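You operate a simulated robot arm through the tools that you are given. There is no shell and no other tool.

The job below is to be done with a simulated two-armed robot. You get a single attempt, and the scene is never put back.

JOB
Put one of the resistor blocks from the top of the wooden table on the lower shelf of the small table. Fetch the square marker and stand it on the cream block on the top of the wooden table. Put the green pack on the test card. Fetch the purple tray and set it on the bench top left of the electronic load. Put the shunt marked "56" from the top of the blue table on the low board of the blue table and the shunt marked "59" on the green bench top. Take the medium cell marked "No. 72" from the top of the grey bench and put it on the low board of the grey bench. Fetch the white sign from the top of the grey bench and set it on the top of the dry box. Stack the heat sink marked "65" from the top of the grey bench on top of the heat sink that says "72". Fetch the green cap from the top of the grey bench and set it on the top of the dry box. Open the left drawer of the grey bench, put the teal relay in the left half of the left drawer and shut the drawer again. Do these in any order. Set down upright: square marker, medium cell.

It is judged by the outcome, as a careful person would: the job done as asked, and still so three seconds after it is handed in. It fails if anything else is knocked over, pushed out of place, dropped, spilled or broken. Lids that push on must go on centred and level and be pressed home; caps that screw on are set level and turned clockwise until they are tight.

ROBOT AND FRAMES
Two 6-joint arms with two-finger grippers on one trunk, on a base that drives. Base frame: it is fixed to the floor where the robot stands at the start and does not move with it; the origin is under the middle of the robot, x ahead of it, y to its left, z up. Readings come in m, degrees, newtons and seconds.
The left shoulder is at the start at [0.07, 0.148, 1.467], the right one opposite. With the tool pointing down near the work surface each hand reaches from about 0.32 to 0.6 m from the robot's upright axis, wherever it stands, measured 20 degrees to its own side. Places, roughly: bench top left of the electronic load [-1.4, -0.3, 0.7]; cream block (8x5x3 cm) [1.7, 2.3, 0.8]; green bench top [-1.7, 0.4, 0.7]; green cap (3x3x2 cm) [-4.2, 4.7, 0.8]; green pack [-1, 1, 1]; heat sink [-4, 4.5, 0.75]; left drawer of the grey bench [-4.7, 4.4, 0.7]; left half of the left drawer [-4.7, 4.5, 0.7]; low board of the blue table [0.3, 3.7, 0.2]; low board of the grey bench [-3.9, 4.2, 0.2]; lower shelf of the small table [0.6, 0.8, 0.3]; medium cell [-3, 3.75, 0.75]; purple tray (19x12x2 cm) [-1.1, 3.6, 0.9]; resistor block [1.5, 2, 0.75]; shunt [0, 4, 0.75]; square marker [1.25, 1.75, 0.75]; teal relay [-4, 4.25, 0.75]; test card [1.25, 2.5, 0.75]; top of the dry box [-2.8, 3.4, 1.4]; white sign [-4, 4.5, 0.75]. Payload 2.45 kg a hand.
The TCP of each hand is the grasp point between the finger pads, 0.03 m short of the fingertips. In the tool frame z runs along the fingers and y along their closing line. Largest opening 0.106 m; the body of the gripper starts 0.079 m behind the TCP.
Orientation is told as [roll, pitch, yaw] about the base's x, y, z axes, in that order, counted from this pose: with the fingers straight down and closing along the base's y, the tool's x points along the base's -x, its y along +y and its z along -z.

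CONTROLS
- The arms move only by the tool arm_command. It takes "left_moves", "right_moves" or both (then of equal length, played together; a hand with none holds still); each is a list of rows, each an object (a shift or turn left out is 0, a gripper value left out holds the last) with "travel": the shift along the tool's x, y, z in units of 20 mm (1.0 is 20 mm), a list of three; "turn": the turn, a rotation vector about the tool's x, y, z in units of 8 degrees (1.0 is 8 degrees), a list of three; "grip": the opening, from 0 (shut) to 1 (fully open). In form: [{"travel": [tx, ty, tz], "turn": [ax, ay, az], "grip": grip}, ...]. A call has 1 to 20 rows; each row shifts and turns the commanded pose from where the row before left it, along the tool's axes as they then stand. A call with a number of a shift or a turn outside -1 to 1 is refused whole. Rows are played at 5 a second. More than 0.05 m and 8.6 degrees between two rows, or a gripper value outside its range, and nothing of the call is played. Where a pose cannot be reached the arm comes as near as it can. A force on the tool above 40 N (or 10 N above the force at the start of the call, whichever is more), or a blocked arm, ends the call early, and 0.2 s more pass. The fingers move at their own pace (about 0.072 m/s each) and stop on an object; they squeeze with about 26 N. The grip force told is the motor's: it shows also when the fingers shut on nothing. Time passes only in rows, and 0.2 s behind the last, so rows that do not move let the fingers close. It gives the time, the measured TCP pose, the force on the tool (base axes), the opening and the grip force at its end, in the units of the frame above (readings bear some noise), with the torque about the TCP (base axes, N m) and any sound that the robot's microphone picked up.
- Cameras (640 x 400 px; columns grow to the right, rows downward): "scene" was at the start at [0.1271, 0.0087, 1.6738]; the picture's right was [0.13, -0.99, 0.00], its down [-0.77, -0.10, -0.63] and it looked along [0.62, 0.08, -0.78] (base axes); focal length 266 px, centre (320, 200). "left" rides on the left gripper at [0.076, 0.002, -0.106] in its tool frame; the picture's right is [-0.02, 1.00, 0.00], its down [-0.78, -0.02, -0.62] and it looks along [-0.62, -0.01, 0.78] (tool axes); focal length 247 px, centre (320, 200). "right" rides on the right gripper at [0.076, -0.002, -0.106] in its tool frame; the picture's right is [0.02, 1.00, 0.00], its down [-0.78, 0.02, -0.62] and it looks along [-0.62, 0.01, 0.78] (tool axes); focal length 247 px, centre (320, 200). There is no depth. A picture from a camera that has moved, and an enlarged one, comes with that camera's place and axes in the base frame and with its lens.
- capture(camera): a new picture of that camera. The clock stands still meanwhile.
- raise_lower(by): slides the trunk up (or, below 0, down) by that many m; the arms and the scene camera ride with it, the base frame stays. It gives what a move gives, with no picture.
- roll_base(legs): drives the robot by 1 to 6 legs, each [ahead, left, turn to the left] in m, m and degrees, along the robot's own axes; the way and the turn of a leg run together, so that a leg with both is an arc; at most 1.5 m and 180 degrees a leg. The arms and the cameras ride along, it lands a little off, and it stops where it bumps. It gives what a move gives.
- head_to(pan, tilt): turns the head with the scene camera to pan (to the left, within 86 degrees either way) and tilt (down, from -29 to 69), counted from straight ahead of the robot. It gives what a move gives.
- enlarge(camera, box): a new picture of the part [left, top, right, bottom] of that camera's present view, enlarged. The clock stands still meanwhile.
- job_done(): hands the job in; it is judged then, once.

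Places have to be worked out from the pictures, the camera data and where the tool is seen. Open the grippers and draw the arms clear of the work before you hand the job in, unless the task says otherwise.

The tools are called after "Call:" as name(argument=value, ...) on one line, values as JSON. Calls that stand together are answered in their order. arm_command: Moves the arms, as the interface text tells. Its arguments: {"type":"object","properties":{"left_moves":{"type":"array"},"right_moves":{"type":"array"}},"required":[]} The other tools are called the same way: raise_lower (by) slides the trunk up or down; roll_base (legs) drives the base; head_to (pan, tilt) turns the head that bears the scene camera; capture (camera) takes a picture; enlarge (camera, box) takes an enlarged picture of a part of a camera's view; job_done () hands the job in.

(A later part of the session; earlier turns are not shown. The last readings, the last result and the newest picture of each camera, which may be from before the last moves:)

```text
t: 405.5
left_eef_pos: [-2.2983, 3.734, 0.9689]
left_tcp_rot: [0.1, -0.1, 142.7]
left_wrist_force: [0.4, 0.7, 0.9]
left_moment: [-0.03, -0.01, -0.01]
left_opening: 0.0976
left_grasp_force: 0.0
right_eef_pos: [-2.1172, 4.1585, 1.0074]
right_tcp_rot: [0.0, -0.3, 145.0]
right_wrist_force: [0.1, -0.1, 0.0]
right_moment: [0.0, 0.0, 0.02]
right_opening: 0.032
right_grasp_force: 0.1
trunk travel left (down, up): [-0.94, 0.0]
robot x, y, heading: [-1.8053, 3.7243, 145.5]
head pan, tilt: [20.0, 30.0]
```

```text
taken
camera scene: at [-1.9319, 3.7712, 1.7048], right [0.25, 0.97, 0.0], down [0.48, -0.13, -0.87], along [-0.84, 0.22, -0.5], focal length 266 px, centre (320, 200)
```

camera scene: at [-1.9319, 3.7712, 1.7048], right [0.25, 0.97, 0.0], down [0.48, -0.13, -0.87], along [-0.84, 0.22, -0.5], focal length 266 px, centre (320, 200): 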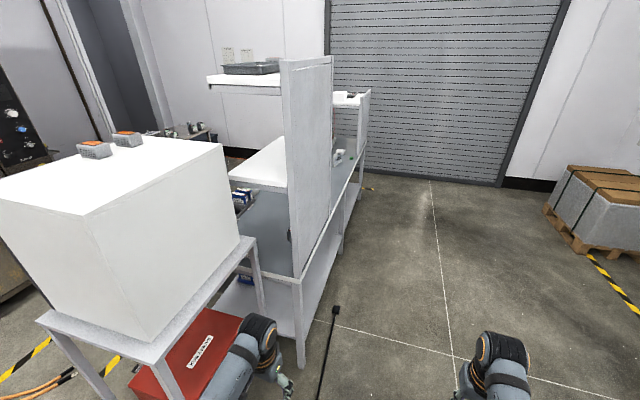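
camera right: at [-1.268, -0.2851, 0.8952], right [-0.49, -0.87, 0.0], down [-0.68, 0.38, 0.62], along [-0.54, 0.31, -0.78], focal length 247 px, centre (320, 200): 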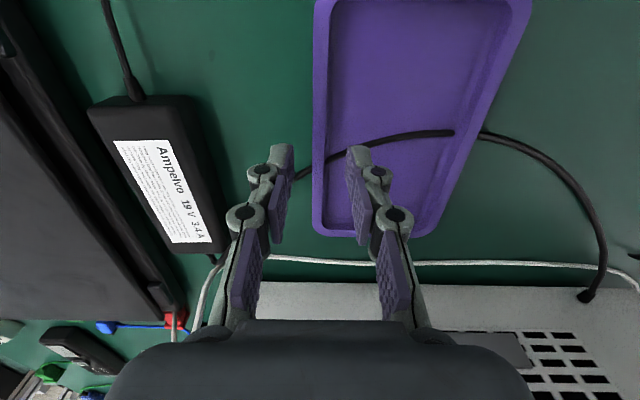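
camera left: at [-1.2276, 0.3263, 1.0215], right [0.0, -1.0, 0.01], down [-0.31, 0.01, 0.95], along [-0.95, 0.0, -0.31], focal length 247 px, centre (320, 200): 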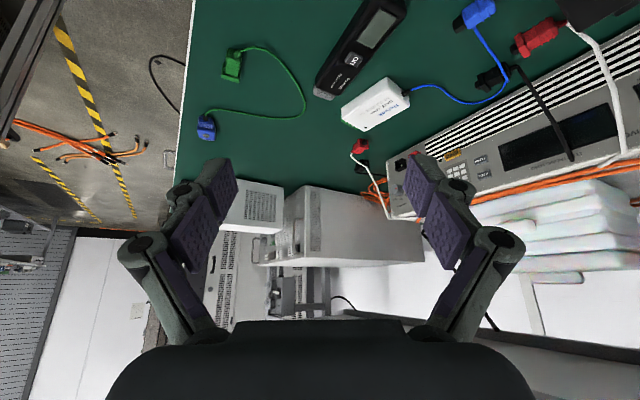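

The base is blocked on turning left; I look down to the left to see what it touches.

Call:
head_to(pan=70, tilt=60)

Call:
capture(camera="scene")

Call:
capture(camera="left")

Call:
head_to(pan=-60, tilt=60)

Call:
capture(camera="scene")

```text
t: 406.7
left_eef_pos: [-2.299, 3.7339, 0.9697]
left_tcp_rot: [0.0, -0.1, 142.6]
left_wrist_force: [-0.7, 0.0, 0.0]
left_moment: [0.01, -0.01, -0.02]
left_opening: 0.0978
left_grasp_force: 0.1
right_eef_pos: [-2.1163, 4.158, 1.0069]
right_tcp_rot: [0.0, -0.3, 144.9]
right_wrist_force: [0.2, -0.1, -0.8]
right_moment: [0.01, 0.02, 0.01]
right_opening: 0.0319
right_grasp_force: 0.1
trunk travel left (down, up): [-0.94, 0.0]
robot x, y, heading: [-1.8045, 3.7179, 145.4]
head pan, tilt: [70.0, 60.0]
```

```text
taken
camera scene: at [-1.899, 3.7096, 1.6627], right [-0.58, 0.82, 0.0], down [0.71, 0.5, -0.5], along [-0.41, -0.29, -0.87], focal length 266 px, centre (320, 200)
```

scene: 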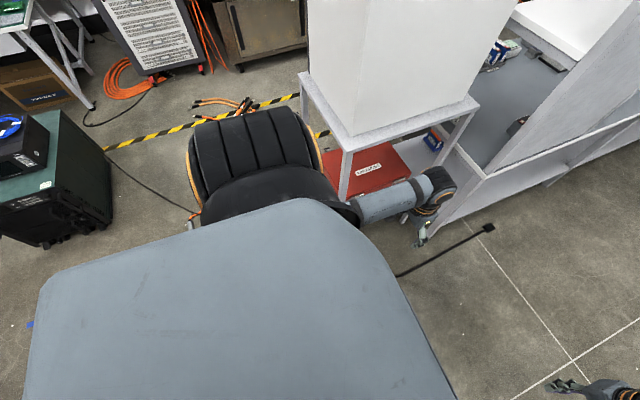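

```text
taken
camera left: at [-2.2393, 3.6842, 1.0763], right [-0.62, -0.78, 0.0], down [-0.61, 0.49, 0.62], along [-0.49, 0.39, -0.78], focal length 247 px, centre (320, 200)
```

left: 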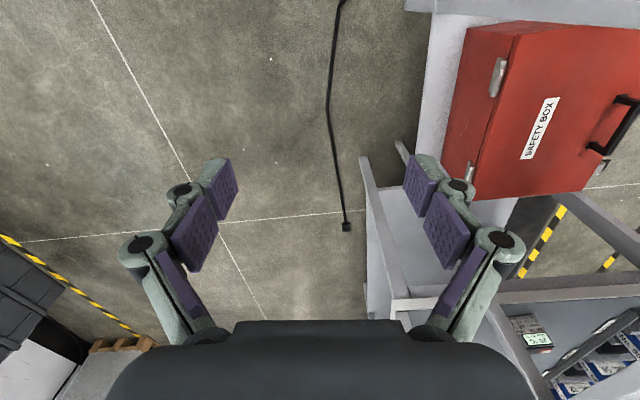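

```text
t: 408.8
left_eef_pos: [-2.2996, 3.7328, 0.9702]
left_tcp_rot: [0.0, 0.0, 142.5]
left_wrist_force: [-0.2, -0.4, 1.1]
left_moment: [0.02, 0.01, 0.02]
left_opening: 0.0975
left_grasp_force: 0.1
right_eef_pos: [-2.1182, 4.1584, 1.0077]
right_tcp_rot: [0.1, -0.3, 145.0]
right_wrist_force: [-0.5, -0.3, 0.7]
right_moment: [-0.02, 0.01, 0.01]
right_opening: 0.0316
right_grasp_force: 0.0
trunk travel left (down, up): [-0.94, 0.0]
robot x, y, heading: [-1.801, 3.7191, 145.3]
head pan, tilt: [-60.0, 60.0]
```

```text
taken
camera scene: at [-1.839, 3.8144, 1.6627], right [1.0, -0.08, 0.0], down [-0.07, -0.86, -0.5], along [0.04, 0.5, -0.87], focal length 266 px, centre (320, 200)
```

scene: 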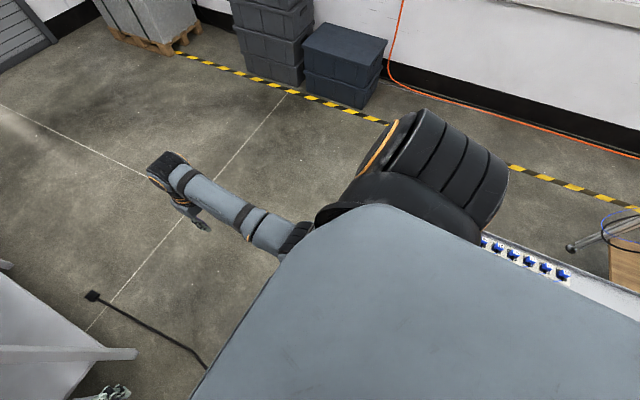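

The base's right rear is touching the cart's corner, and the left hand is near the bench panel. I pull the left hand inward, ease forward away from the cart, then straighten and move north.

Call:
arm_command(left_moves=[{"travel": [0, -1, 0]}, {"travel": [0, -1, 0]}, {"travel": [0, -1, 0]}, {"travel": [0, -1, 0]}, {"travel": [0, -1, 0]}])

Call:
roll_base(legs=[[0.12, 0, 0], [0.12, -0.04, 0], [0, 0, 3.5], [0.1, -0.35, 0]])

Call:
head_to(pan=15, tilt=35)

Call:
capture(camera="scene")

```text
t: 410.0
left_eef_pos: [-2.2373, 3.8136, 0.9685]
left_tcp_rot: [-0.1, 0.0, 142.6]
left_wrist_force: [-0.2, 0.2, -0.2]
left_moment: [0.02, -0.02, 0.0]
left_opening: 0.0976
left_grasp_force: 0.1
right_eef_pos: [-2.1171, 4.1581, 1.0073]
right_tcp_rot: [0.0, -0.3, 144.9]
right_wrist_force: [0.2, -0.6, 0.6]
right_moment: [0.02, 0.02, -0.02]
right_opening: 0.0318
right_grasp_force: 0.1
trunk travel left (down, up): [-0.94, 0.0]
robot x, y, heading: [-1.8003, 3.7192, 145.2]
head pan, tilt: [-60.0, 60.0]
```

```text
t: 414.5
left_eef_pos: [-2.3217, 4.3009, 0.9699]
left_tcp_rot: [-0.1, -0.2, 145.8]
left_wrist_force: [0.4, 0.2, -1.2]
left_moment: [0.01, 0.0, -0.01]
left_opening: 0.0976
left_grasp_force: 0.1
right_eef_pos: [-2.221, 4.6532, 1.0078]
right_tcp_rot: [-0.1, -0.3, 148.1]
right_wrist_force: [-0.3, 1.0, 0.5]
right_moment: [0.01, 0.03, 0.03]
right_opening: 0.0316
right_grasp_force: 0.0
trunk travel left (down, up): [-0.94, 0.0]
robot x, y, heading: [-1.8812, 4.237, 148.5]
head pan, tilt: [-60.0, 60.0]
```

```text
t: 415.9
left_eef_pos: [-2.3217, 4.3028, 0.969]
left_tcp_rot: [0.0, 0.0, 145.9]
left_wrist_force: [-0.2, -0.4, 0.0]
left_moment: [0.0, 0.03, 0.02]
left_opening: 0.0977
left_grasp_force: 0.2
right_eef_pos: [-2.2185, 4.6564, 1.0083]
right_tcp_rot: [0.0, -0.3, 148.2]
right_wrist_force: [-0.1, 0.2, 0.6]
right_moment: [-0.04, 0.01, -0.02]
right_opening: 0.0316
right_grasp_force: 0.0
trunk travel left (down, up): [-0.94, 0.0]
robot x, y, heading: [-1.8859, 4.2381, 148.5]
head pan, tilt: [15.0, 35.0]
```

```text
taken
camera scene: at [-2.0096, 4.2865, 1.697], right [0.29, 0.96, 0.0], down [0.55, -0.16, -0.82], along [-0.78, 0.23, -0.57], focal length 266 px, centre (320, 200)
```

scene: 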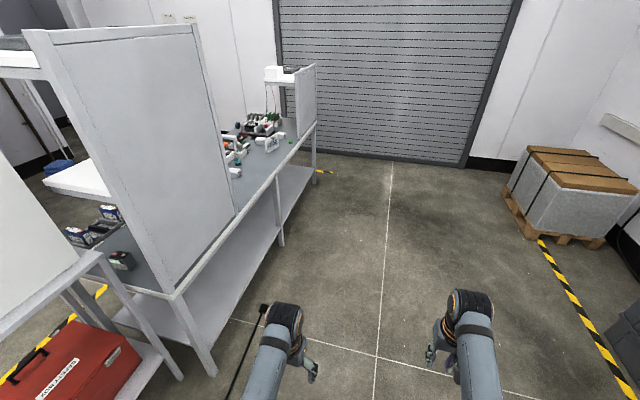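

Now I see over the bench between its two end panels. I enlarge to identify the items on it.

Call:
enlarge(camera="scene", box=[200, 90, 330, 190])

Call:
enlarge(camera="scene", box=[40, 180, 160, 280])

```text
4.00 times, centred on (265, 140) of scene
camera zoom: at [-2.0096, 4.2865, 1.697], right [0.29, 0.96, 0.0], down [0.55, -0.16, -0.82], along [-0.78, 0.23, -0.57], focal length 1063 px, centre (540, 440)
```

zoom: 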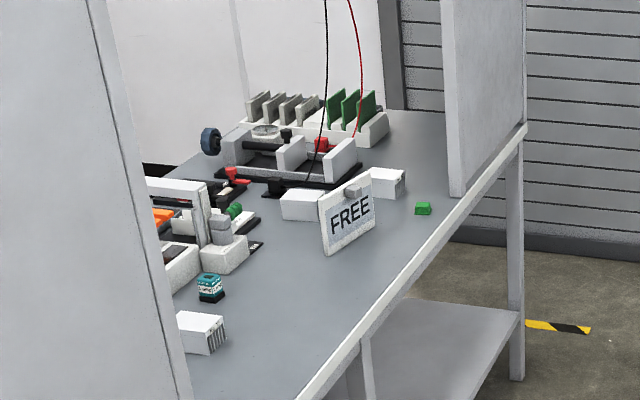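

```text
4.00 times, centred on (100, 230) of scene
camera zoom: at [-2.0096, 4.2865, 1.697], right [0.29, 0.96, 0.0], down [0.55, -0.16, -0.82], along [-0.78, 0.23, -0.57], focal length 1063 px, centre (1200, 80)
```

zoom: 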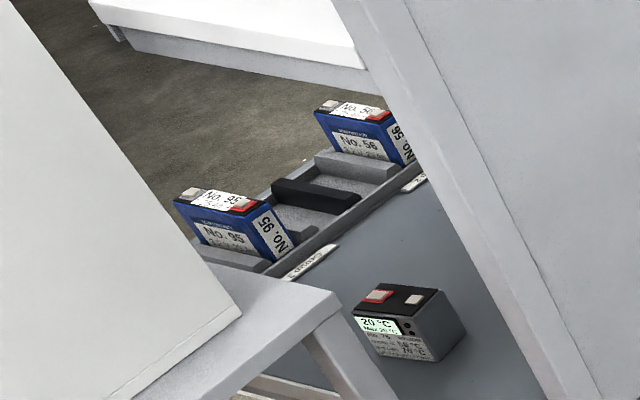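

I can identify the FREE sign, green cap, teal relay, heat sinks and cells. I enlarge the black cell's label and the heat sinks.

Call:
enlarge(camera="scene", box=[105, 245, 145, 275])

Call:
enlarge(camera="scene", box=[225, 115, 305, 180])

```text
13.33 times, centred on (125, 260) of scene
camera zoom: at [-2.0096, 4.2865, 1.697], right [0.29, 0.96, 0.0], down [0.55, -0.16, -0.82], along [-0.78, 0.23, -0.57], focal length 3543 px, centre (2920, -600)
```

zoom: 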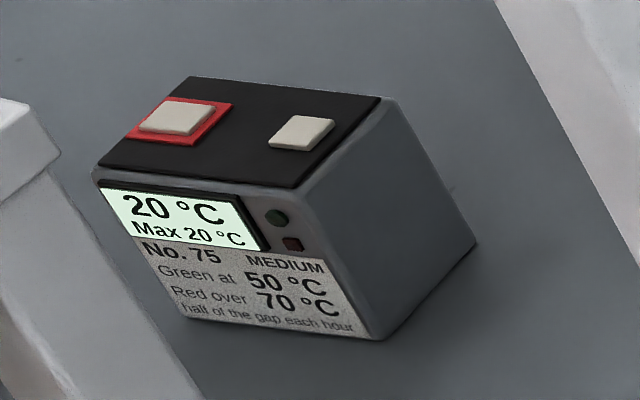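

```text
6.15 times, centred on (265, 148) of scene
camera zoom: at [-2.0096, 4.2865, 1.697], right [0.29, 0.96, 0.0], down [0.55, -0.16, -0.82], along [-0.78, 0.23, -0.57], focal length 1635 px, centre (658, 523)
```

zoom: 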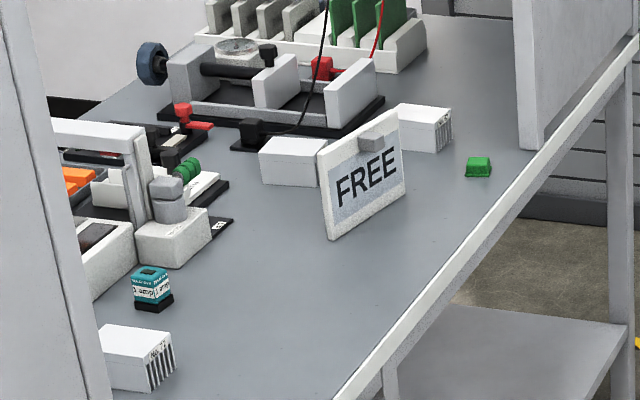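

The near cell is No. 75, so No. 72 must be the other one. I turn to face the bench (south) and slide west along its north side to look at the items.

Call:
roll_base(legs=[[0, 0, 90.3], [0, -1.3, 0], [0, -0.65, 0]])

Call:
head_to(pan=0, tilt=40)

Call:
capture(camera="scene")

```text
t: 429.5
left_eef_pos: [-3.613, 4.8136, 0.9685]
left_tcp_rot: [-0.1, -0.1, -123.8]
left_wrist_force: [0.9, -0.5, -0.2]
left_moment: [-0.03, 0.01, -0.01]
left_opening: 0.0975
left_grasp_force: 0.0
right_eef_pos: [-3.966, 4.9108, 1.0086]
right_tcp_rot: [-0.1, -0.2, -121.5]
right_wrist_force: [0.2, -0.1, -0.2]
right_moment: [0.0, 0.03, -0.03]
right_opening: 0.032
right_grasp_force: 0.1
trunk travel left (down, up): [-0.94, 0.0]
robot x, y, heading: [-3.5504, 5.2536, -121.3]
head pan, tilt: [15.0, 35.0]
```

```text
t: 430.3
left_eef_pos: [-3.6146, 4.812, 0.9696]
left_tcp_rot: [0.0, -0.1, -123.6]
left_wrist_force: [0.5, -0.6, -0.2]
left_moment: [0.03, -0.01, -0.01]
left_opening: 0.0975
left_grasp_force: 0.1
right_eef_pos: [-3.9675, 4.9115, 1.0079]
right_tcp_rot: [0.0, -0.3, -121.4]
right_wrist_force: [0.4, -0.7, 0.4]
right_moment: [0.02, 0.03, 0.01]
right_opening: 0.0319
right_grasp_force: 0.1
trunk travel left (down, up): [-0.94, 0.0]
robot x, y, heading: [-3.5473, 5.2503, -120.9]
head pan, tilt: [0.0, 40.0]
```

```text
taken
camera scene: at [-3.6185, 5.1349, 1.6895], right [-0.86, 0.52, 0.0], down [0.33, 0.55, -0.77], along [-0.39, -0.66, -0.64], focal length 266 px, centre (320, 200)
```

scene: 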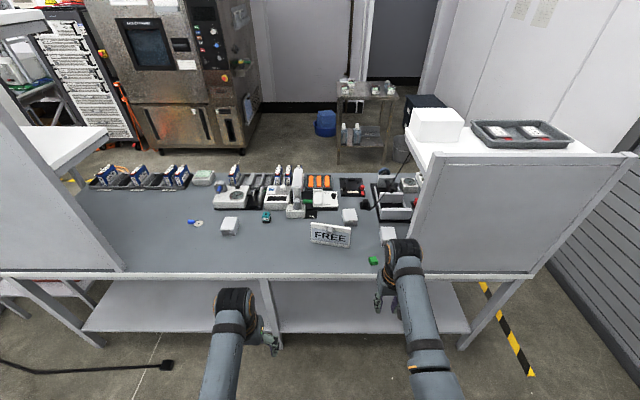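

I now face the bench from the north. I enlarge the items.

Call:
enlarge(camera="scene", box=[160, 150, 300, 250])

Call:
enlarge(camera="scene", box=[270, 160, 420, 275])

Call:
enlarge(camera="scene", box=[60, 150, 220, 250])

```text
4.00 times, centred on (230, 200) of scene
camera zoom: at [-3.6185, 5.1349, 1.6895], right [-0.86, 0.52, 0.0], down [0.33, 0.55, -0.77], along [-0.39, -0.66, -0.64], focal length 1063 px, centre (680, 200)
```

zoom: 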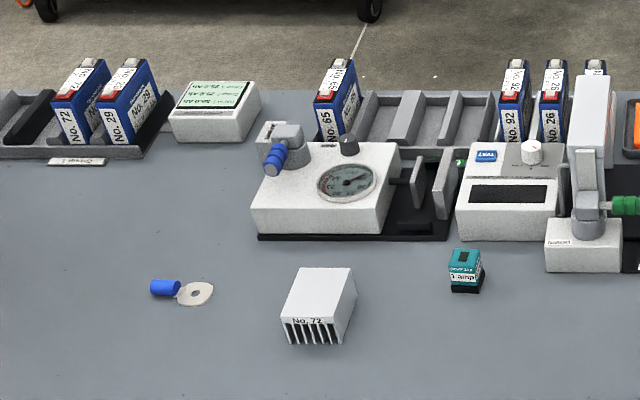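

```text
3.48 times, centred on (345, 218) of scene
camera zoom: at [-3.6185, 5.1349, 1.6895], right [-0.86, 0.52, 0.0], down [0.33, 0.55, -0.77], along [-0.39, -0.66, -0.64], focal length 924 px, centre (233, 139)
```

zoom: 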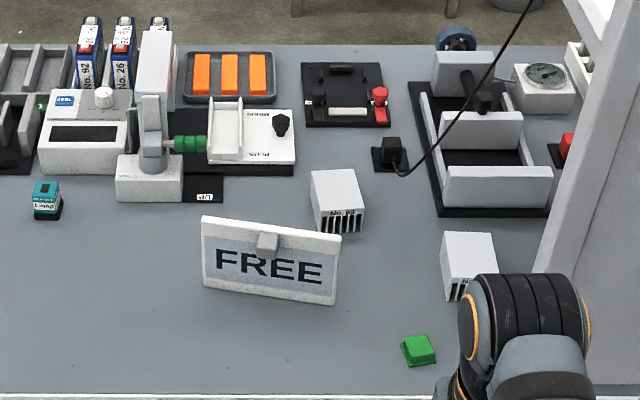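

```text
4.00 times, centred on (140, 200) of scene
camera zoom: at [-3.6185, 5.1349, 1.6895], right [-0.86, 0.52, 0.0], down [0.33, 0.55, -0.77], along [-0.39, -0.66, -0.64], focal length 1063 px, centre (1040, 200)
```

zoom: 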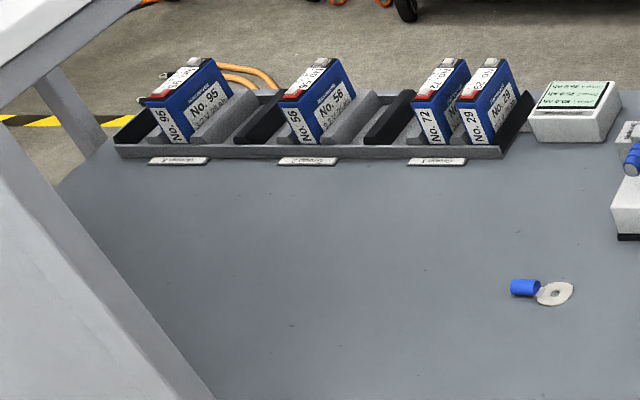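

HS "No. 72" is at left, others near the sign; I drive up to the bench's north edge to read the labels and work.

Call:
roll_base(legs=[[0.42, 0, 0]])

Call:
head_to(pan=0, tilt=60)

Call:
capture(camera="scene")

Call:
enlarge(camera="scene", box=[210, 120, 440, 260])

Call:
capture(camera="right")

Call:
capture(camera="left")

```text
t: 432.9
left_eef_pos: [-3.8307, 4.4497, 0.9698]
left_tcp_rot: [0.0, -0.1, -123.6]
left_wrist_force: [-0.1, 0.6, 0.2]
left_moment: [-0.04, 0.01, -0.01]
left_opening: 0.0976
left_grasp_force: 0.0
right_eef_pos: [-4.1826, 4.5481, 1.0087]
right_tcp_rot: [0.0, -0.2, -121.2]
right_wrist_force: [0.6, 0.5, 0.4]
right_moment: [-0.04, -0.01, 0.01]
right_opening: 0.0318
right_grasp_force: 0.0
trunk travel left (down, up): [-0.94, 0.0]
robot x, y, heading: [-3.7687, 4.8841, -121.0]
head pan, tilt: [0.0, 40.0]
```

```text
t: 433.7
left_eef_pos: [-3.831, 4.4498, 0.9697]
left_tcp_rot: [0.1, -0.1, -123.6]
left_wrist_force: [-0.6, 0.7, 0.4]
left_moment: [0.05, -0.01, -0.01]
left_opening: 0.0974
left_grasp_force: 0.1
right_eef_pos: [-4.1828, 4.5468, 1.0074]
right_tcp_rot: [0.0, -0.2, -121.2]
right_wrist_force: [0.1, 0.5, -0.1]
right_moment: [0.02, 0.01, -0.02]
right_opening: 0.0318
right_grasp_force: 0.0
trunk travel left (down, up): [-0.94, 0.0]
robot x, y, heading: [-3.7679, 4.8824, -121.0]
head pan, tilt: [0.0, 60.0]
```

```text
taken
camera scene: at [-3.827, 4.7857, 1.6627], right [-0.86, 0.51, 0.0], down [0.44, 0.74, -0.5], along [-0.26, -0.43, -0.87], focal length 266 px, centre (320, 200)
```

scene: 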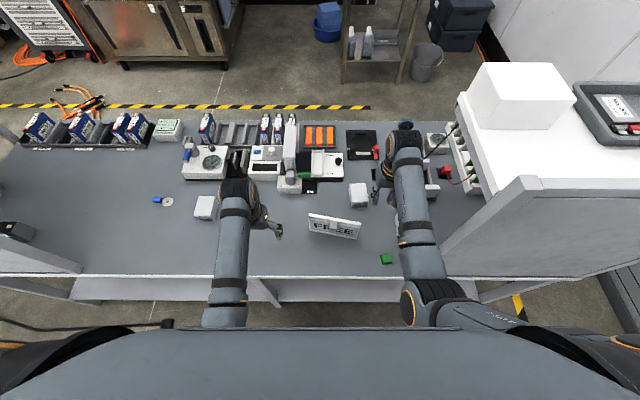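

```text
2.78 times, centred on (325, 190) of scene
camera zoom: at [-3.827, 4.7857, 1.6627], right [-0.86, 0.51, 0.0], down [0.44, 0.74, -0.5], along [-0.26, -0.43, -0.87], focal length 739 px, centre (306, 228)
```

zoom: 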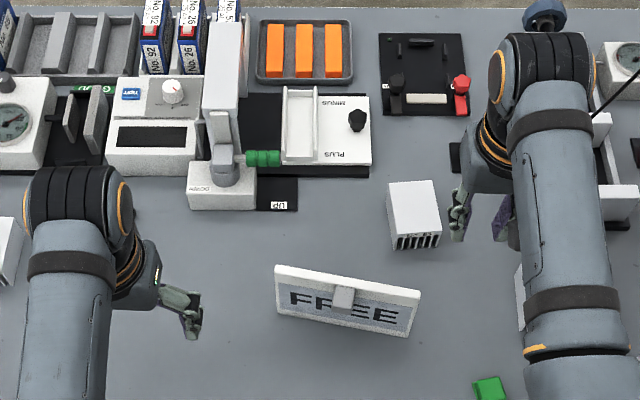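

```text
taken
camera right: at [-4.1445, 4.6115, 1.1147], right [0.87, -0.5, 0.0], down [-0.39, -0.68, 0.62], along [-0.31, -0.54, -0.78], focal length 247 px, centre (320, 200)
```

right: 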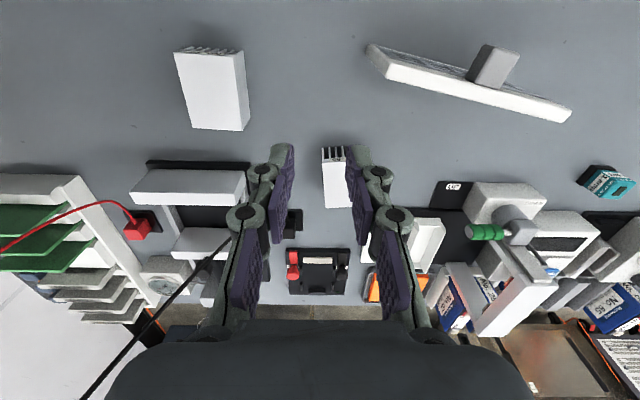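

```text
taken
camera left: at [-3.7882, 4.5112, 1.0759], right [0.82, -0.57, 0.0], down [-0.45, -0.64, 0.62], along [-0.35, -0.51, -0.78], focal length 247 px, centre (320, 200)
```

left: 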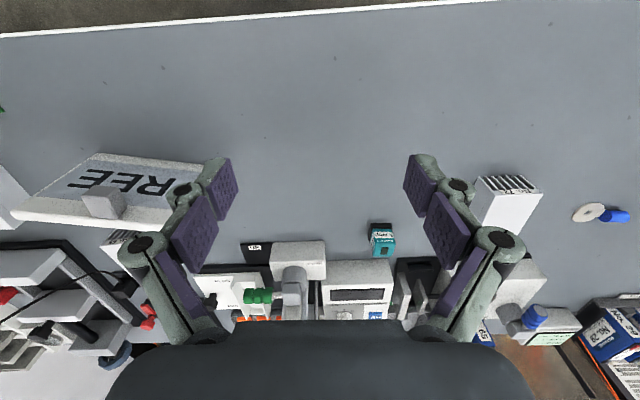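

I enlarge the labels of the two heat sinks near the sign.

Call:
enlarge(camera="scene", box=[340, 175, 380, 215])

Call:
enlarge(camera="scene", box=[380, 175, 440, 235])

Call:
enlarge(camera="right", box=[160, 30, 380, 220])

```text
10.00 times, centred on (360, 195) of scene
camera zoom: at [-3.827, 4.7857, 1.6627], right [-0.86, 0.51, 0.0], down [0.44, 0.74, -0.5], along [-0.26, -0.43, -0.87], focal length 2657 px, centre (-80, 250)
```

zoom: 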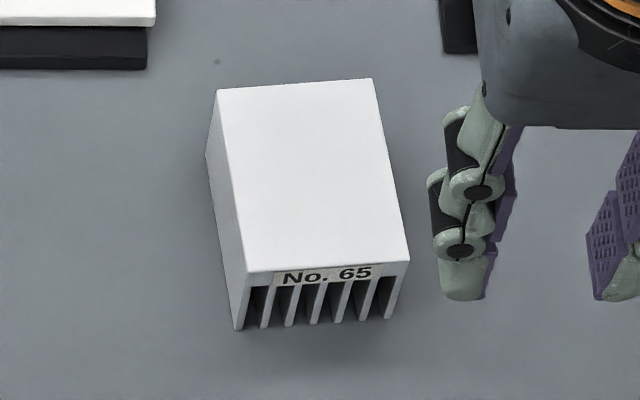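

```text
6.67 times, centred on (410, 205) of scene
camera zoom: at [-3.827, 4.7857, 1.6627], right [-0.86, 0.51, 0.0], down [0.44, 0.74, -0.5], along [-0.26, -0.43, -0.87], focal length 1772 px, centre (-280, 167)
```

zoom: 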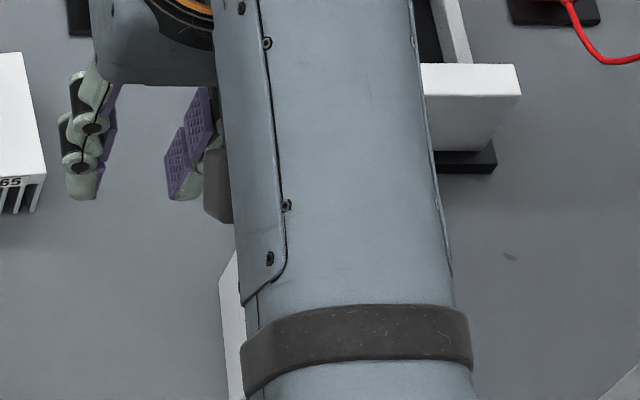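

```text
2.11 times, centred on (270, 125) of right
camera zoom: at [-4.1445, 4.6115, 1.1147], right [0.87, -0.5, 0.0], down [-0.39, -0.68, 0.62], along [-0.31, -0.54, -0.78], focal length 520 px, centre (425, 358)
```

zoom: 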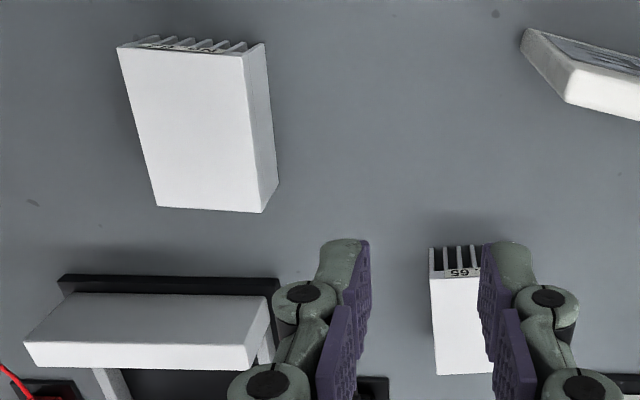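

The heat sinks are identified: 65 at about (-4.215, 4.420) and 72 at left. I move 7 cm closer and slightly east, then lower the trunk 8 cm so the right hand can reach 65 with the tool straight down.

Call:
arm_command(left_moves=[{"travel": [0, 0, -1]}, {"travel": [0, 0, -1]}], right_moves=[{"travel": [0, 0, -0.5]}, {"travel": [0, 0, -0.5]}])

Call:
roll_base(legs=[[0.07, 0.04, 0]])

Call:
raise_lower(by=-0.08)

Call:
capture(camera="right")

Call:
enlarge(camera="scene", box=[180, 150, 440, 280])

```text
t: 434.3
left_eef_pos: [-3.8299, 4.4505, 1.0093]
left_tcp_rot: [-0.1, 0.0, -123.6]
left_wrist_force: [-0.2, 0.4, 0.3]
left_moment: [-0.01, 0.01, 0.0]
left_opening: 0.0975
left_grasp_force: 0.0
right_eef_pos: [-4.1844, 4.547, 1.0283]
right_tcp_rot: [0.0, -0.3, -121.2]
right_wrist_force: [0.2, 0.5, 0.0]
right_moment: [-0.03, 0.01, -0.01]
right_opening: 0.0319
right_grasp_force: 0.0
trunk travel left (down, up): [-0.94, 0.0]
robot x, y, heading: [-3.7677, 4.8895, -120.7]
head pan, tilt: [0.0, 60.0]
```

```text
t: 435.4
left_eef_pos: [-3.8312, 4.3738, 1.0111]
left_tcp_rot: [0.0, -0.2, -123.5]
left_wrist_force: [0.2, 1.0, 0.3]
left_moment: [-0.05, 0.02, 0.03]
left_opening: 0.0978
left_grasp_force: 0.0
right_eef_pos: [-4.1846, 4.4715, 1.0299]
right_tcp_rot: [0.1, -0.4, -121.2]
right_wrist_force: [0.3, 1.1, 0.4]
right_moment: [-0.03, 0.0, -0.01]
right_opening: 0.0318
right_grasp_force: 0.1
trunk travel left (down, up): [-0.94, 0.0]
robot x, y, heading: [-3.7702, 4.8094, -121.0]
head pan, tilt: [0.0, 60.0]
```

```text
t: 436.6
left_eef_pos: [-3.8316, 4.3701, 0.9297]
left_tcp_rot: [0.1, -0.1, -123.5]
left_wrist_force: [-0.3, 0.5, 0.6]
left_moment: [-0.06, -0.04, 0.02]
left_opening: 0.0974
left_grasp_force: 0.0
right_eef_pos: [-4.185, 4.4679, 0.9474]
right_tcp_rot: [0.0, -0.3, -121.1]
right_wrist_force: [0.2, 0.3, 0.3]
right_moment: [-0.02, 0.03, 0.01]
right_opening: 0.0318
right_grasp_force: 0.0
trunk travel left (down, up): [-0.86, 0.08]
robot x, y, heading: [-3.7664, 4.805, -121.1]
head pan, tilt: [0.0, 60.0]
```

```text
taken
camera right: at [-4.1457, 4.5327, 1.0544], right [0.87, -0.5, 0.0], down [-0.39, -0.68, 0.63], along [-0.31, -0.54, -0.78], focal length 247 px, centre (320, 200)
```

right: 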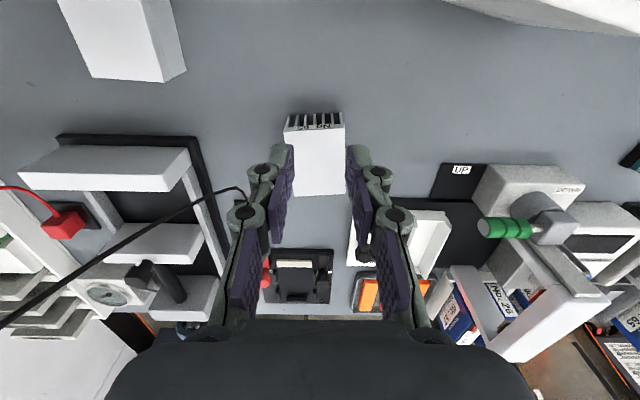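

```text
2.46 times, centred on (310, 215) of scene
camera zoom: at [-3.828, 4.7069, 1.5828], right [-0.86, 0.51, 0.0], down [0.44, 0.74, -0.5], along [-0.26, -0.43, -0.87], focal length 654 px, centre (345, 163)
```

zoom: 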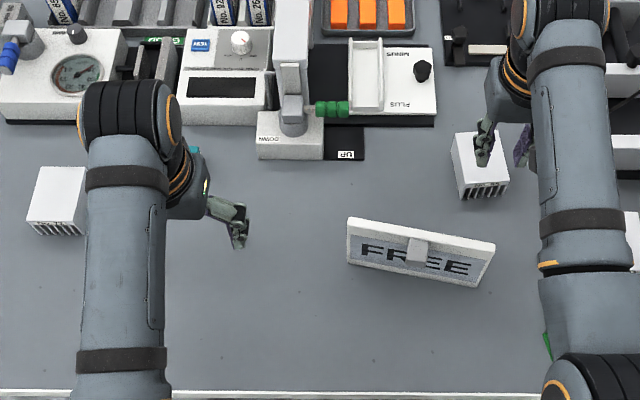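

HS 65 is straight ahead, 5.3 cm further. I open, align (+4.6° yaw), move over it and descend.

Call:
arm_command(right_moves=[{"travel": [-0.9, 0, 0], "turn": [0, 0, -0.57], "grip": 0.85}, {"travel": [-0.9, 0, 0]}, {"travel": [-0.85, 0, 0]}, {"travel": [0, 0, 1]}, {"travel": [0, 0, 1]}, {"travel": [0, 0, 1]}, {}])

Call:
capture(camera="right")

```text
t: 438.2
left_eef_pos: [-3.8314, 4.369, 0.9292]
left_tcp_rot: [-0.1, 0.0, -123.4]
left_wrist_force: [-0.2, -0.1, 0.1]
left_moment: [0.03, -0.02, -0.02]
left_opening: 0.0975
left_grasp_force: 0.1
right_eef_pos: [-4.2108, 4.4213, 0.8883]
right_tcp_rot: [-0.1, -0.3, -116.6]
right_wrist_force: [0.4, -0.8, -0.4]
right_moment: [0.0, 0.01, 0.02]
right_opening: 0.0899
right_grasp_force: 0.0
trunk travel left (down, up): [-0.86, 0.08]
robot x, y, heading: [-3.7694, 4.8051, -120.8]
head pan, tilt: [0.0, 60.0]
```

```text
taken
camera right: at [-4.1766, 4.4889, 0.9942], right [0.9, -0.43, 0.0], down [-0.33, -0.71, 0.62], along [-0.27, -0.56, -0.78], focal length 247 px, centre (320, 200)
```

right: 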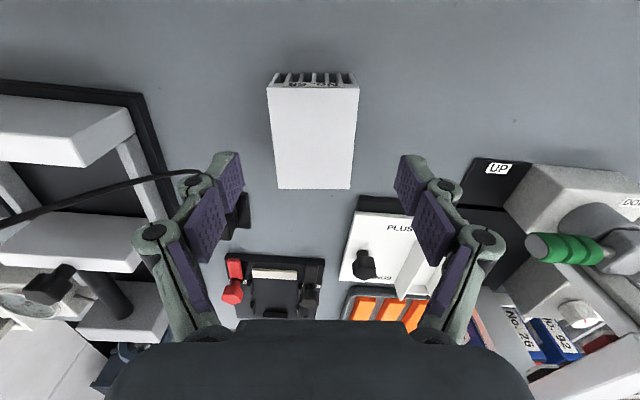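

Nearly centred. I make a small correction and lower in small steps until contact, then close.

Call:
arm_command(right_moves=[{"travel": [0.4, -0.2, 0]}, {"travel": [0, 0, 1]}, {"travel": [0, 0, 0.5]}, {"travel": [0, 0, 0.3]}, {"travel": [0, 0, 0.2]}, {"travel": [0, 0, 0.15]}, {"travel": [0, 0, 0.15]}, {"travel": [0, 0, 0.15]}, {"travel": [0, 0, 0.15]}, {"travel": [0, 0, 0.15]}, {}])

```text
t: 440.6
left_eef_pos: [-3.8313, 4.3698, 0.9294]
left_tcp_rot: [0.1, 0.0, -123.5]
left_wrist_force: [-0.4, -0.5, 0.4]
left_moment: [0.04, -0.03, 0.0]
left_opening: 0.0975
left_grasp_force: 0.1
right_eef_pos: [-4.2118, 4.4298, 0.8319]
right_tcp_rot: [-0.1, -0.2, -116.6]
right_wrist_force: [-0.7, -0.6, -0.2]
right_moment: [-0.01, 0.0, 0.01]
right_opening: 0.0903
right_grasp_force: 0.0
trunk travel left (down, up): [-0.86, 0.08]
robot x, y, heading: [-3.7706, 4.8074, -120.8]
head pan, tilt: [0.0, 60.0]
```

No contact yet (tips ≈0.80). I continue down.

Call:
arm_command(right_moves=[{"travel": [0, 0, 0.2]}, {"travel": [0, 0, 0.2]}, {"travel": [0, 0, 0.15]}, {"travel": [0, 0, 0.15]}, {"travel": [0, 0, 0.15]}, {"travel": [0, 0, 0.15]}, {"travel": [0, 0, 0.15]}, {"travel": [0, 0, 0.15]}, {"travel": [0, 0, 0.15]}, {"travel": [0, 0, 0.15]}, {}])

Call:
capture(camera="right")

```text
t: 443.0
left_eef_pos: [-3.8317, 4.3697, 0.9287]
left_tcp_rot: [0.0, 0.0, -123.5]
left_wrist_force: [-0.6, -0.7, -0.2]
left_moment: [0.0, 0.02, 0.0]
left_opening: 0.0976
left_grasp_force: 0.1
right_eef_pos: [-4.2106, 4.4287, 0.801]
right_tcp_rot: [0.0, -0.2, -116.5]
right_wrist_force: [0.4, -0.5, -0.4]
right_moment: [0.01, -0.01, 0.02]
right_opening: 0.0905
right_grasp_force: 0.1
trunk travel left (down, up): [-0.86, 0.08]
robot x, y, heading: [-3.7674, 4.8103, -120.7]
head pan, tilt: [0.0, 60.0]
```

```text
taken
camera right: at [-4.1762, 4.4965, 0.9074], right [0.9, -0.43, 0.0], down [-0.33, -0.71, 0.62], along [-0.27, -0.56, -0.78], focal length 247 px, centre (320, 200)
```

right: 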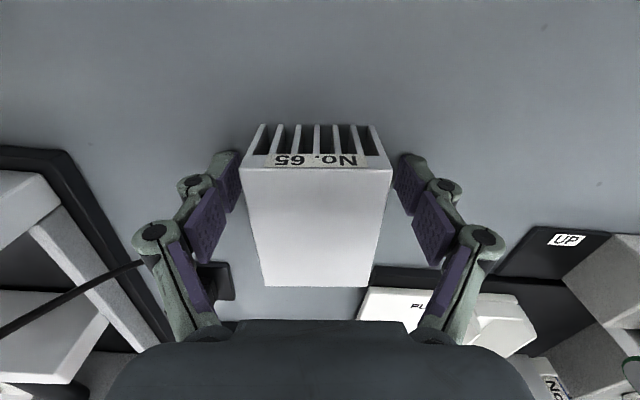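

The fingers straddle the block; TCP is 1.2 cm short of its centre. I move forward 1.1 cm, close, and lift.

Call:
arm_command(right_moves=[{"travel": [-0.55, 0, 0]}, {}, {"grip": 0.5}, {"grip": 0.4}, {"grip": 0.3}, {"grip": 0.3}])

Call:
arm_command(right_moves=[{"travel": [0, 0, -0.5]}, {"travel": [0, 0, -1]}, {"travel": [0, 0, -1]}, {"travel": [0, 0, -1]}, {"travel": [0, 0, -1]}, {"travel": [0, 0, -1]}, {"travel": [0, 0, -1]}, {}])

Call:
capture(camera="right")

Call:
capture(camera="scene")

```text
t: 444.2
left_eef_pos: [-3.8282, 4.3725, 0.9305]
left_tcp_rot: [-0.1, -0.2, -123.5]
left_wrist_force: [-0.4, -0.6, 0.7]
left_moment: [-0.03, -0.03, 0.01]
left_opening: 0.0975
left_grasp_force: 0.0
right_eef_pos: [-4.2146, 4.4167, 0.8076]
right_tcp_rot: [0.1, -1.0, -116.7]
right_wrist_force: [8.2, 7.9, 24.3]
right_moment: [0.57, -0.11, -0.26]
right_opening: 0.0596
right_grasp_force: 25.6
trunk travel left (down, up): [-0.86, 0.08]
robot x, y, heading: [-3.7708, 4.8087, -120.9]
head pan, tilt: [0.0, 60.0]
stopped in row 6 (right hand): the force on the tool passed its limit at 43 N (the readings are from after the stop); the commanded pose is now the measured one
```

```text
t: 446.1
left_eef_pos: [-3.8317, 4.3695, 0.9283]
left_tcp_rot: [0.0, -0.1, -123.5]
left_wrist_force: [0.1, -0.1, 0.4]
left_moment: [-0.01, 0.01, 0.03]
left_opening: 0.0973
left_grasp_force: 0.1
right_eef_pos: [-4.2155, 4.4145, 0.9336]
right_tcp_rot: [0.0, -0.7, -116.6]
right_wrist_force: [0.1, -0.5, -3.4]
right_moment: [-0.01, -0.01, -0.02]
right_opening: 0.0599
right_grasp_force: 25.8
trunk travel left (down, up): [-0.86, 0.08]
robot x, y, heading: [-3.7705, 4.8077, -120.7]
head pan, tilt: [0.0, 60.0]
```

```text
taken
camera right: at [-4.1819, 4.4833, 1.0395], right [0.9, -0.43, 0.0], down [-0.33, -0.7, 0.63], along [-0.27, -0.57, -0.78], focal length 247 px, centre (320, 200)
```

right: 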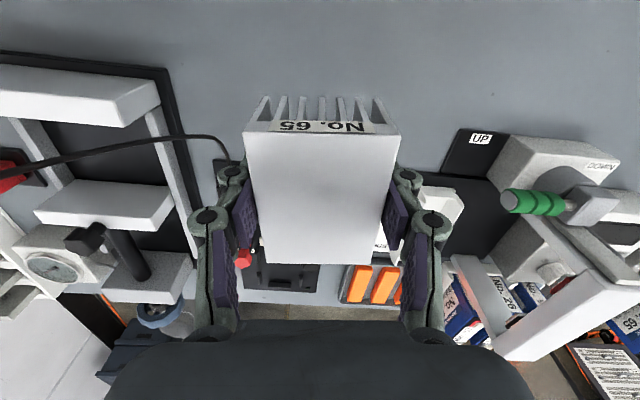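

```text
taken
camera scene: at [-3.8283, 4.7054, 1.5827], right [-0.86, 0.51, 0.0], down [0.44, 0.74, -0.5], along [-0.26, -0.43, -0.87], focal length 266 px, centre (320, 200)
```

scene: 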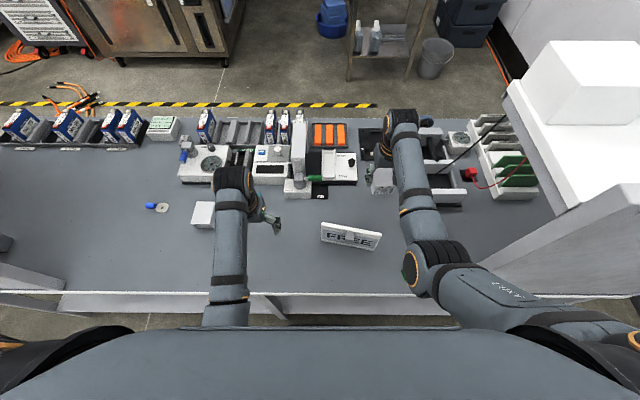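

Heat sink 65 is held. Now I enlarge heat sink 72 to get its exact pose.

Call:
enlarge(camera="scene", box=[180, 190, 230, 240])

Call:
capture(camera="left")

```text
8.00 times, centred on (205, 215) of scene
camera zoom: at [-3.8283, 4.7054, 1.5827], right [-0.86, 0.51, 0.0], down [0.44, 0.74, -0.5], along [-0.26, -0.43, -0.87], focal length 2126 px, centre (1240, 80)
```

zoom: 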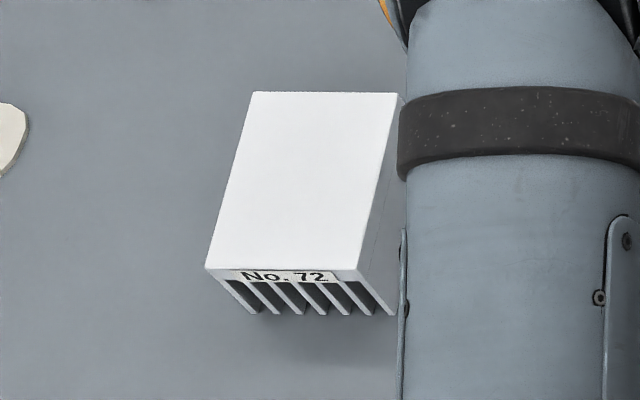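

```text
taken
camera left: at [-3.7889, 4.4316, 1.0356], right [0.82, -0.57, 0.0], down [-0.45, -0.64, 0.62], along [-0.35, -0.51, -0.78], focal length 247 px, centre (320, 200)
```

left: 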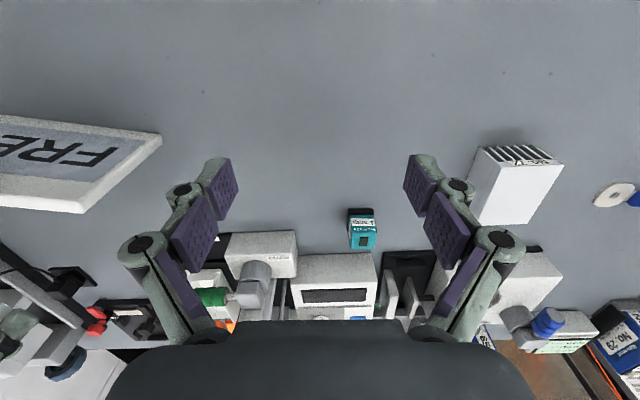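

Heat sink 72 is at (-3.707, 4.177), yaw −120.7°, top ≈0.825. I raise the trunk to clear the sign, back off slightly, move east and turn so the right hand can reach it.

Call:
raise_lower(by=0.08)

Call:
roll_base(legs=[[-0.15, 0, 0], [0, 0.385, 0], [0, 0, 16.5], [0.1, 0, 0]])

Call:
capture(camera="scene")

Call:
capture(camera="right")

```text
t: 447.2
left_eef_pos: [-3.832, 4.3698, 1.0071]
left_tcp_rot: [0.0, 0.0, -123.5]
left_wrist_force: [-0.4, -0.6, -0.4]
left_moment: [0.04, -0.02, 0.0]
left_opening: 0.0972
left_grasp_force: 0.0
right_eef_pos: [-4.2179, 4.4161, 1.0132]
right_tcp_rot: [0.1, -0.6, -116.6]
right_wrist_force: [-0.6, -0.6, -2.9]
right_moment: [0.0, 0.0, 0.02]
right_opening: 0.0596
right_grasp_force: 26.1
trunk travel left (down, up): [-0.94, 0.0]
robot x, y, heading: [-3.7732, 4.8043, -121.2]
head pan, tilt: [0.0, 60.0]
```

```text
t: 452.4
left_eef_pos: [-3.307, 4.2178, 1.0084]
left_tcp_rot: [-0.1, 1.4, -106.0]
left_wrist_force: [0.2, -0.8, 0.8]
left_moment: [0.01, -0.02, 0.0]
left_opening: 0.0975
left_grasp_force: 0.0
right_eef_pos: [-3.689, 4.1438, 1.0123]
right_tcp_rot: [0.0, -0.6, -99.8]
right_wrist_force: [-1.0, -0.7, -2.8]
right_moment: [0.03, -0.02, 0.01]
right_opening: 0.0595
right_grasp_force: 26.4
trunk travel left (down, up): [-0.94, 0.0]
robot x, y, heading: [-3.3759, 4.6503, -104.0]
head pan, tilt: [0.0, 60.0]
stopped in leg 4: the force on the tool passed its limit at 122 N (the readings are from after the stop); the commanded pose is now the measured one
```

```text
taken
camera scene: at [-3.4022, 4.533, 1.6623], right [-0.97, 0.24, 0.0], down [0.21, 0.84, -0.5], along [-0.12, -0.48, -0.87], focal length 266 px, centre (320, 200)
```

scene: 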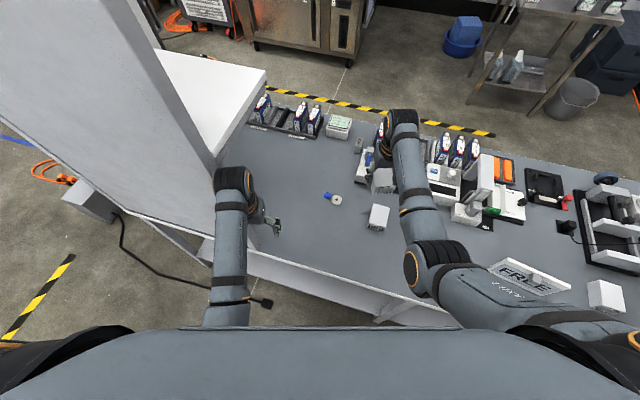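

```text
taken
camera right: at [-3.6762, 4.2196, 1.1175], right [0.99, -0.15, 0.0], down [-0.12, -0.77, 0.63], along [-0.09, -0.62, -0.78], focal length 247 px, centre (320, 200)
```

right: 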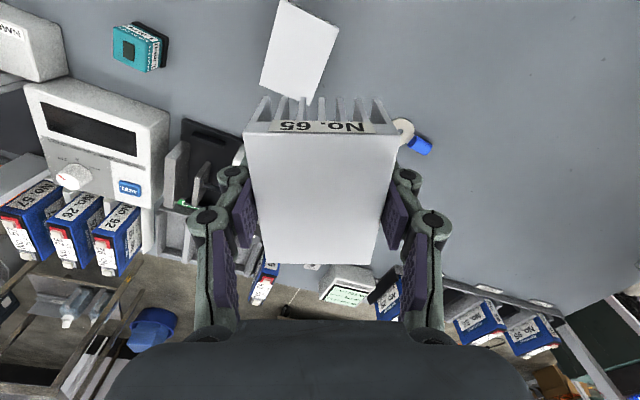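

The left hand touched the east panel. I back off 0.1 m and swing the left hand outward and back so it stays north of the panel.

Call:
roll_base(legs=[[-0.12, 0, 0]])

Call:
arm_command(left_moves=[{"travel": [0, 1, 0]}, {"travel": [0, 1, 0]}, {"travel": [0, 1, 0]}, {"travel": [0, 1, 0]}, {"travel": [0, 1, 0]}, {"travel": [0, 1, 0]}, {"travel": [0, 1, 0]}, {"travel": [0, 1, 0]}, {"travel": [0.4, 1, 0]}, {"travel": [0.4, 1, 0]}, {"travel": [0.4, 1, 0]}, {"travel": [0.4, 1, 0]}, {"travel": [0.4, 1, 0]}, {"travel": [0.4, 1, 0]}, {"travel": [0.4, 1, 0]}, {"travel": [0.4, 1, 0]}])

Call:
capture(camera="scene")

Call:
capture(camera="left")

```text
t: 453.6
left_eef_pos: [-3.2776, 4.3347, 1.0086]
left_tcp_rot: [-0.1, 1.4, -105.9]
left_wrist_force: [-0.6, 0.1, -0.6]
left_moment: [0.05, -0.03, -0.03]
left_opening: 0.0974
left_grasp_force: 0.1
right_eef_pos: [-3.6588, 4.2602, 1.0118]
right_tcp_rot: [0.0, -0.5, -99.8]
right_wrist_force: [-0.3, -0.6, -4.3]
right_moment: [0.05, 0.0, 0.0]
right_opening: 0.0595
right_grasp_force: 26.4
trunk travel left (down, up): [-0.94, 0.0]
robot x, y, heading: [-3.343, 4.7684, -103.8]
head pan, tilt: [0.0, 60.0]
```

```text
t: 457.0
left_eef_pos: [-2.95, 4.3108, 1.01]
left_tcp_rot: [-0.3, 1.2, -105.9]
left_wrist_force: [-0.3, 0.2, 0.8]
left_moment: [0.0, 0.04, 0.0]
left_opening: 0.0977
left_grasp_force: 0.0
right_eef_pos: [-3.6578, 4.2622, 1.0128]
right_tcp_rot: [0.0, -0.8, -99.8]
right_wrist_force: [-0.1, -0.2, -3.4]
right_moment: [-0.01, 0.01, 0.02]
right_opening: 0.0594
right_grasp_force: 25.5
trunk travel left (down, up): [-0.94, 0.0]
robot x, y, heading: [-3.3477, 4.7666, -104.0]
head pan, tilt: [0.0, 60.0]
```

```text
taken
camera scene: at [-3.3705, 4.6534, 1.6627], right [-0.97, 0.24, 0.0], down [0.21, 0.84, -0.5], along [-0.12, -0.48, -0.87], focal length 266 px, centre (320, 200)
```

scene: 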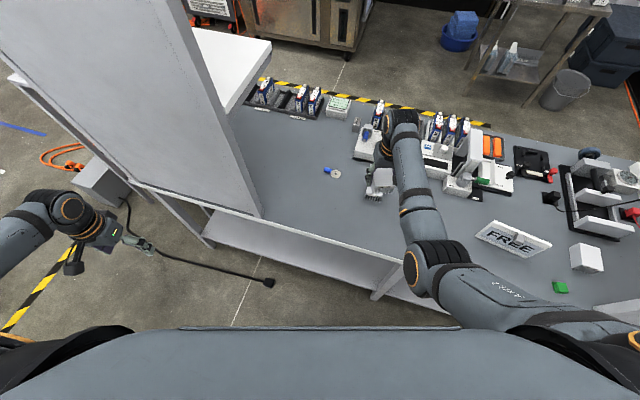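

```text
taken
camera left: at [-2.9291, 4.381, 1.1184], right [0.96, -0.3, 0.0], down [-0.23, -0.76, 0.6], along [-0.18, -0.58, -0.8], focal length 247 px, centre (320, 200)
```

left: 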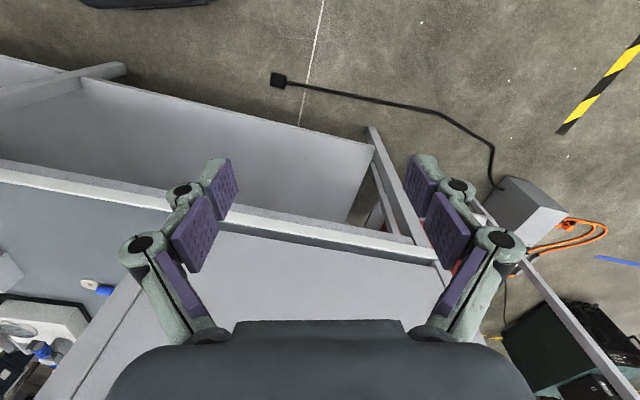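

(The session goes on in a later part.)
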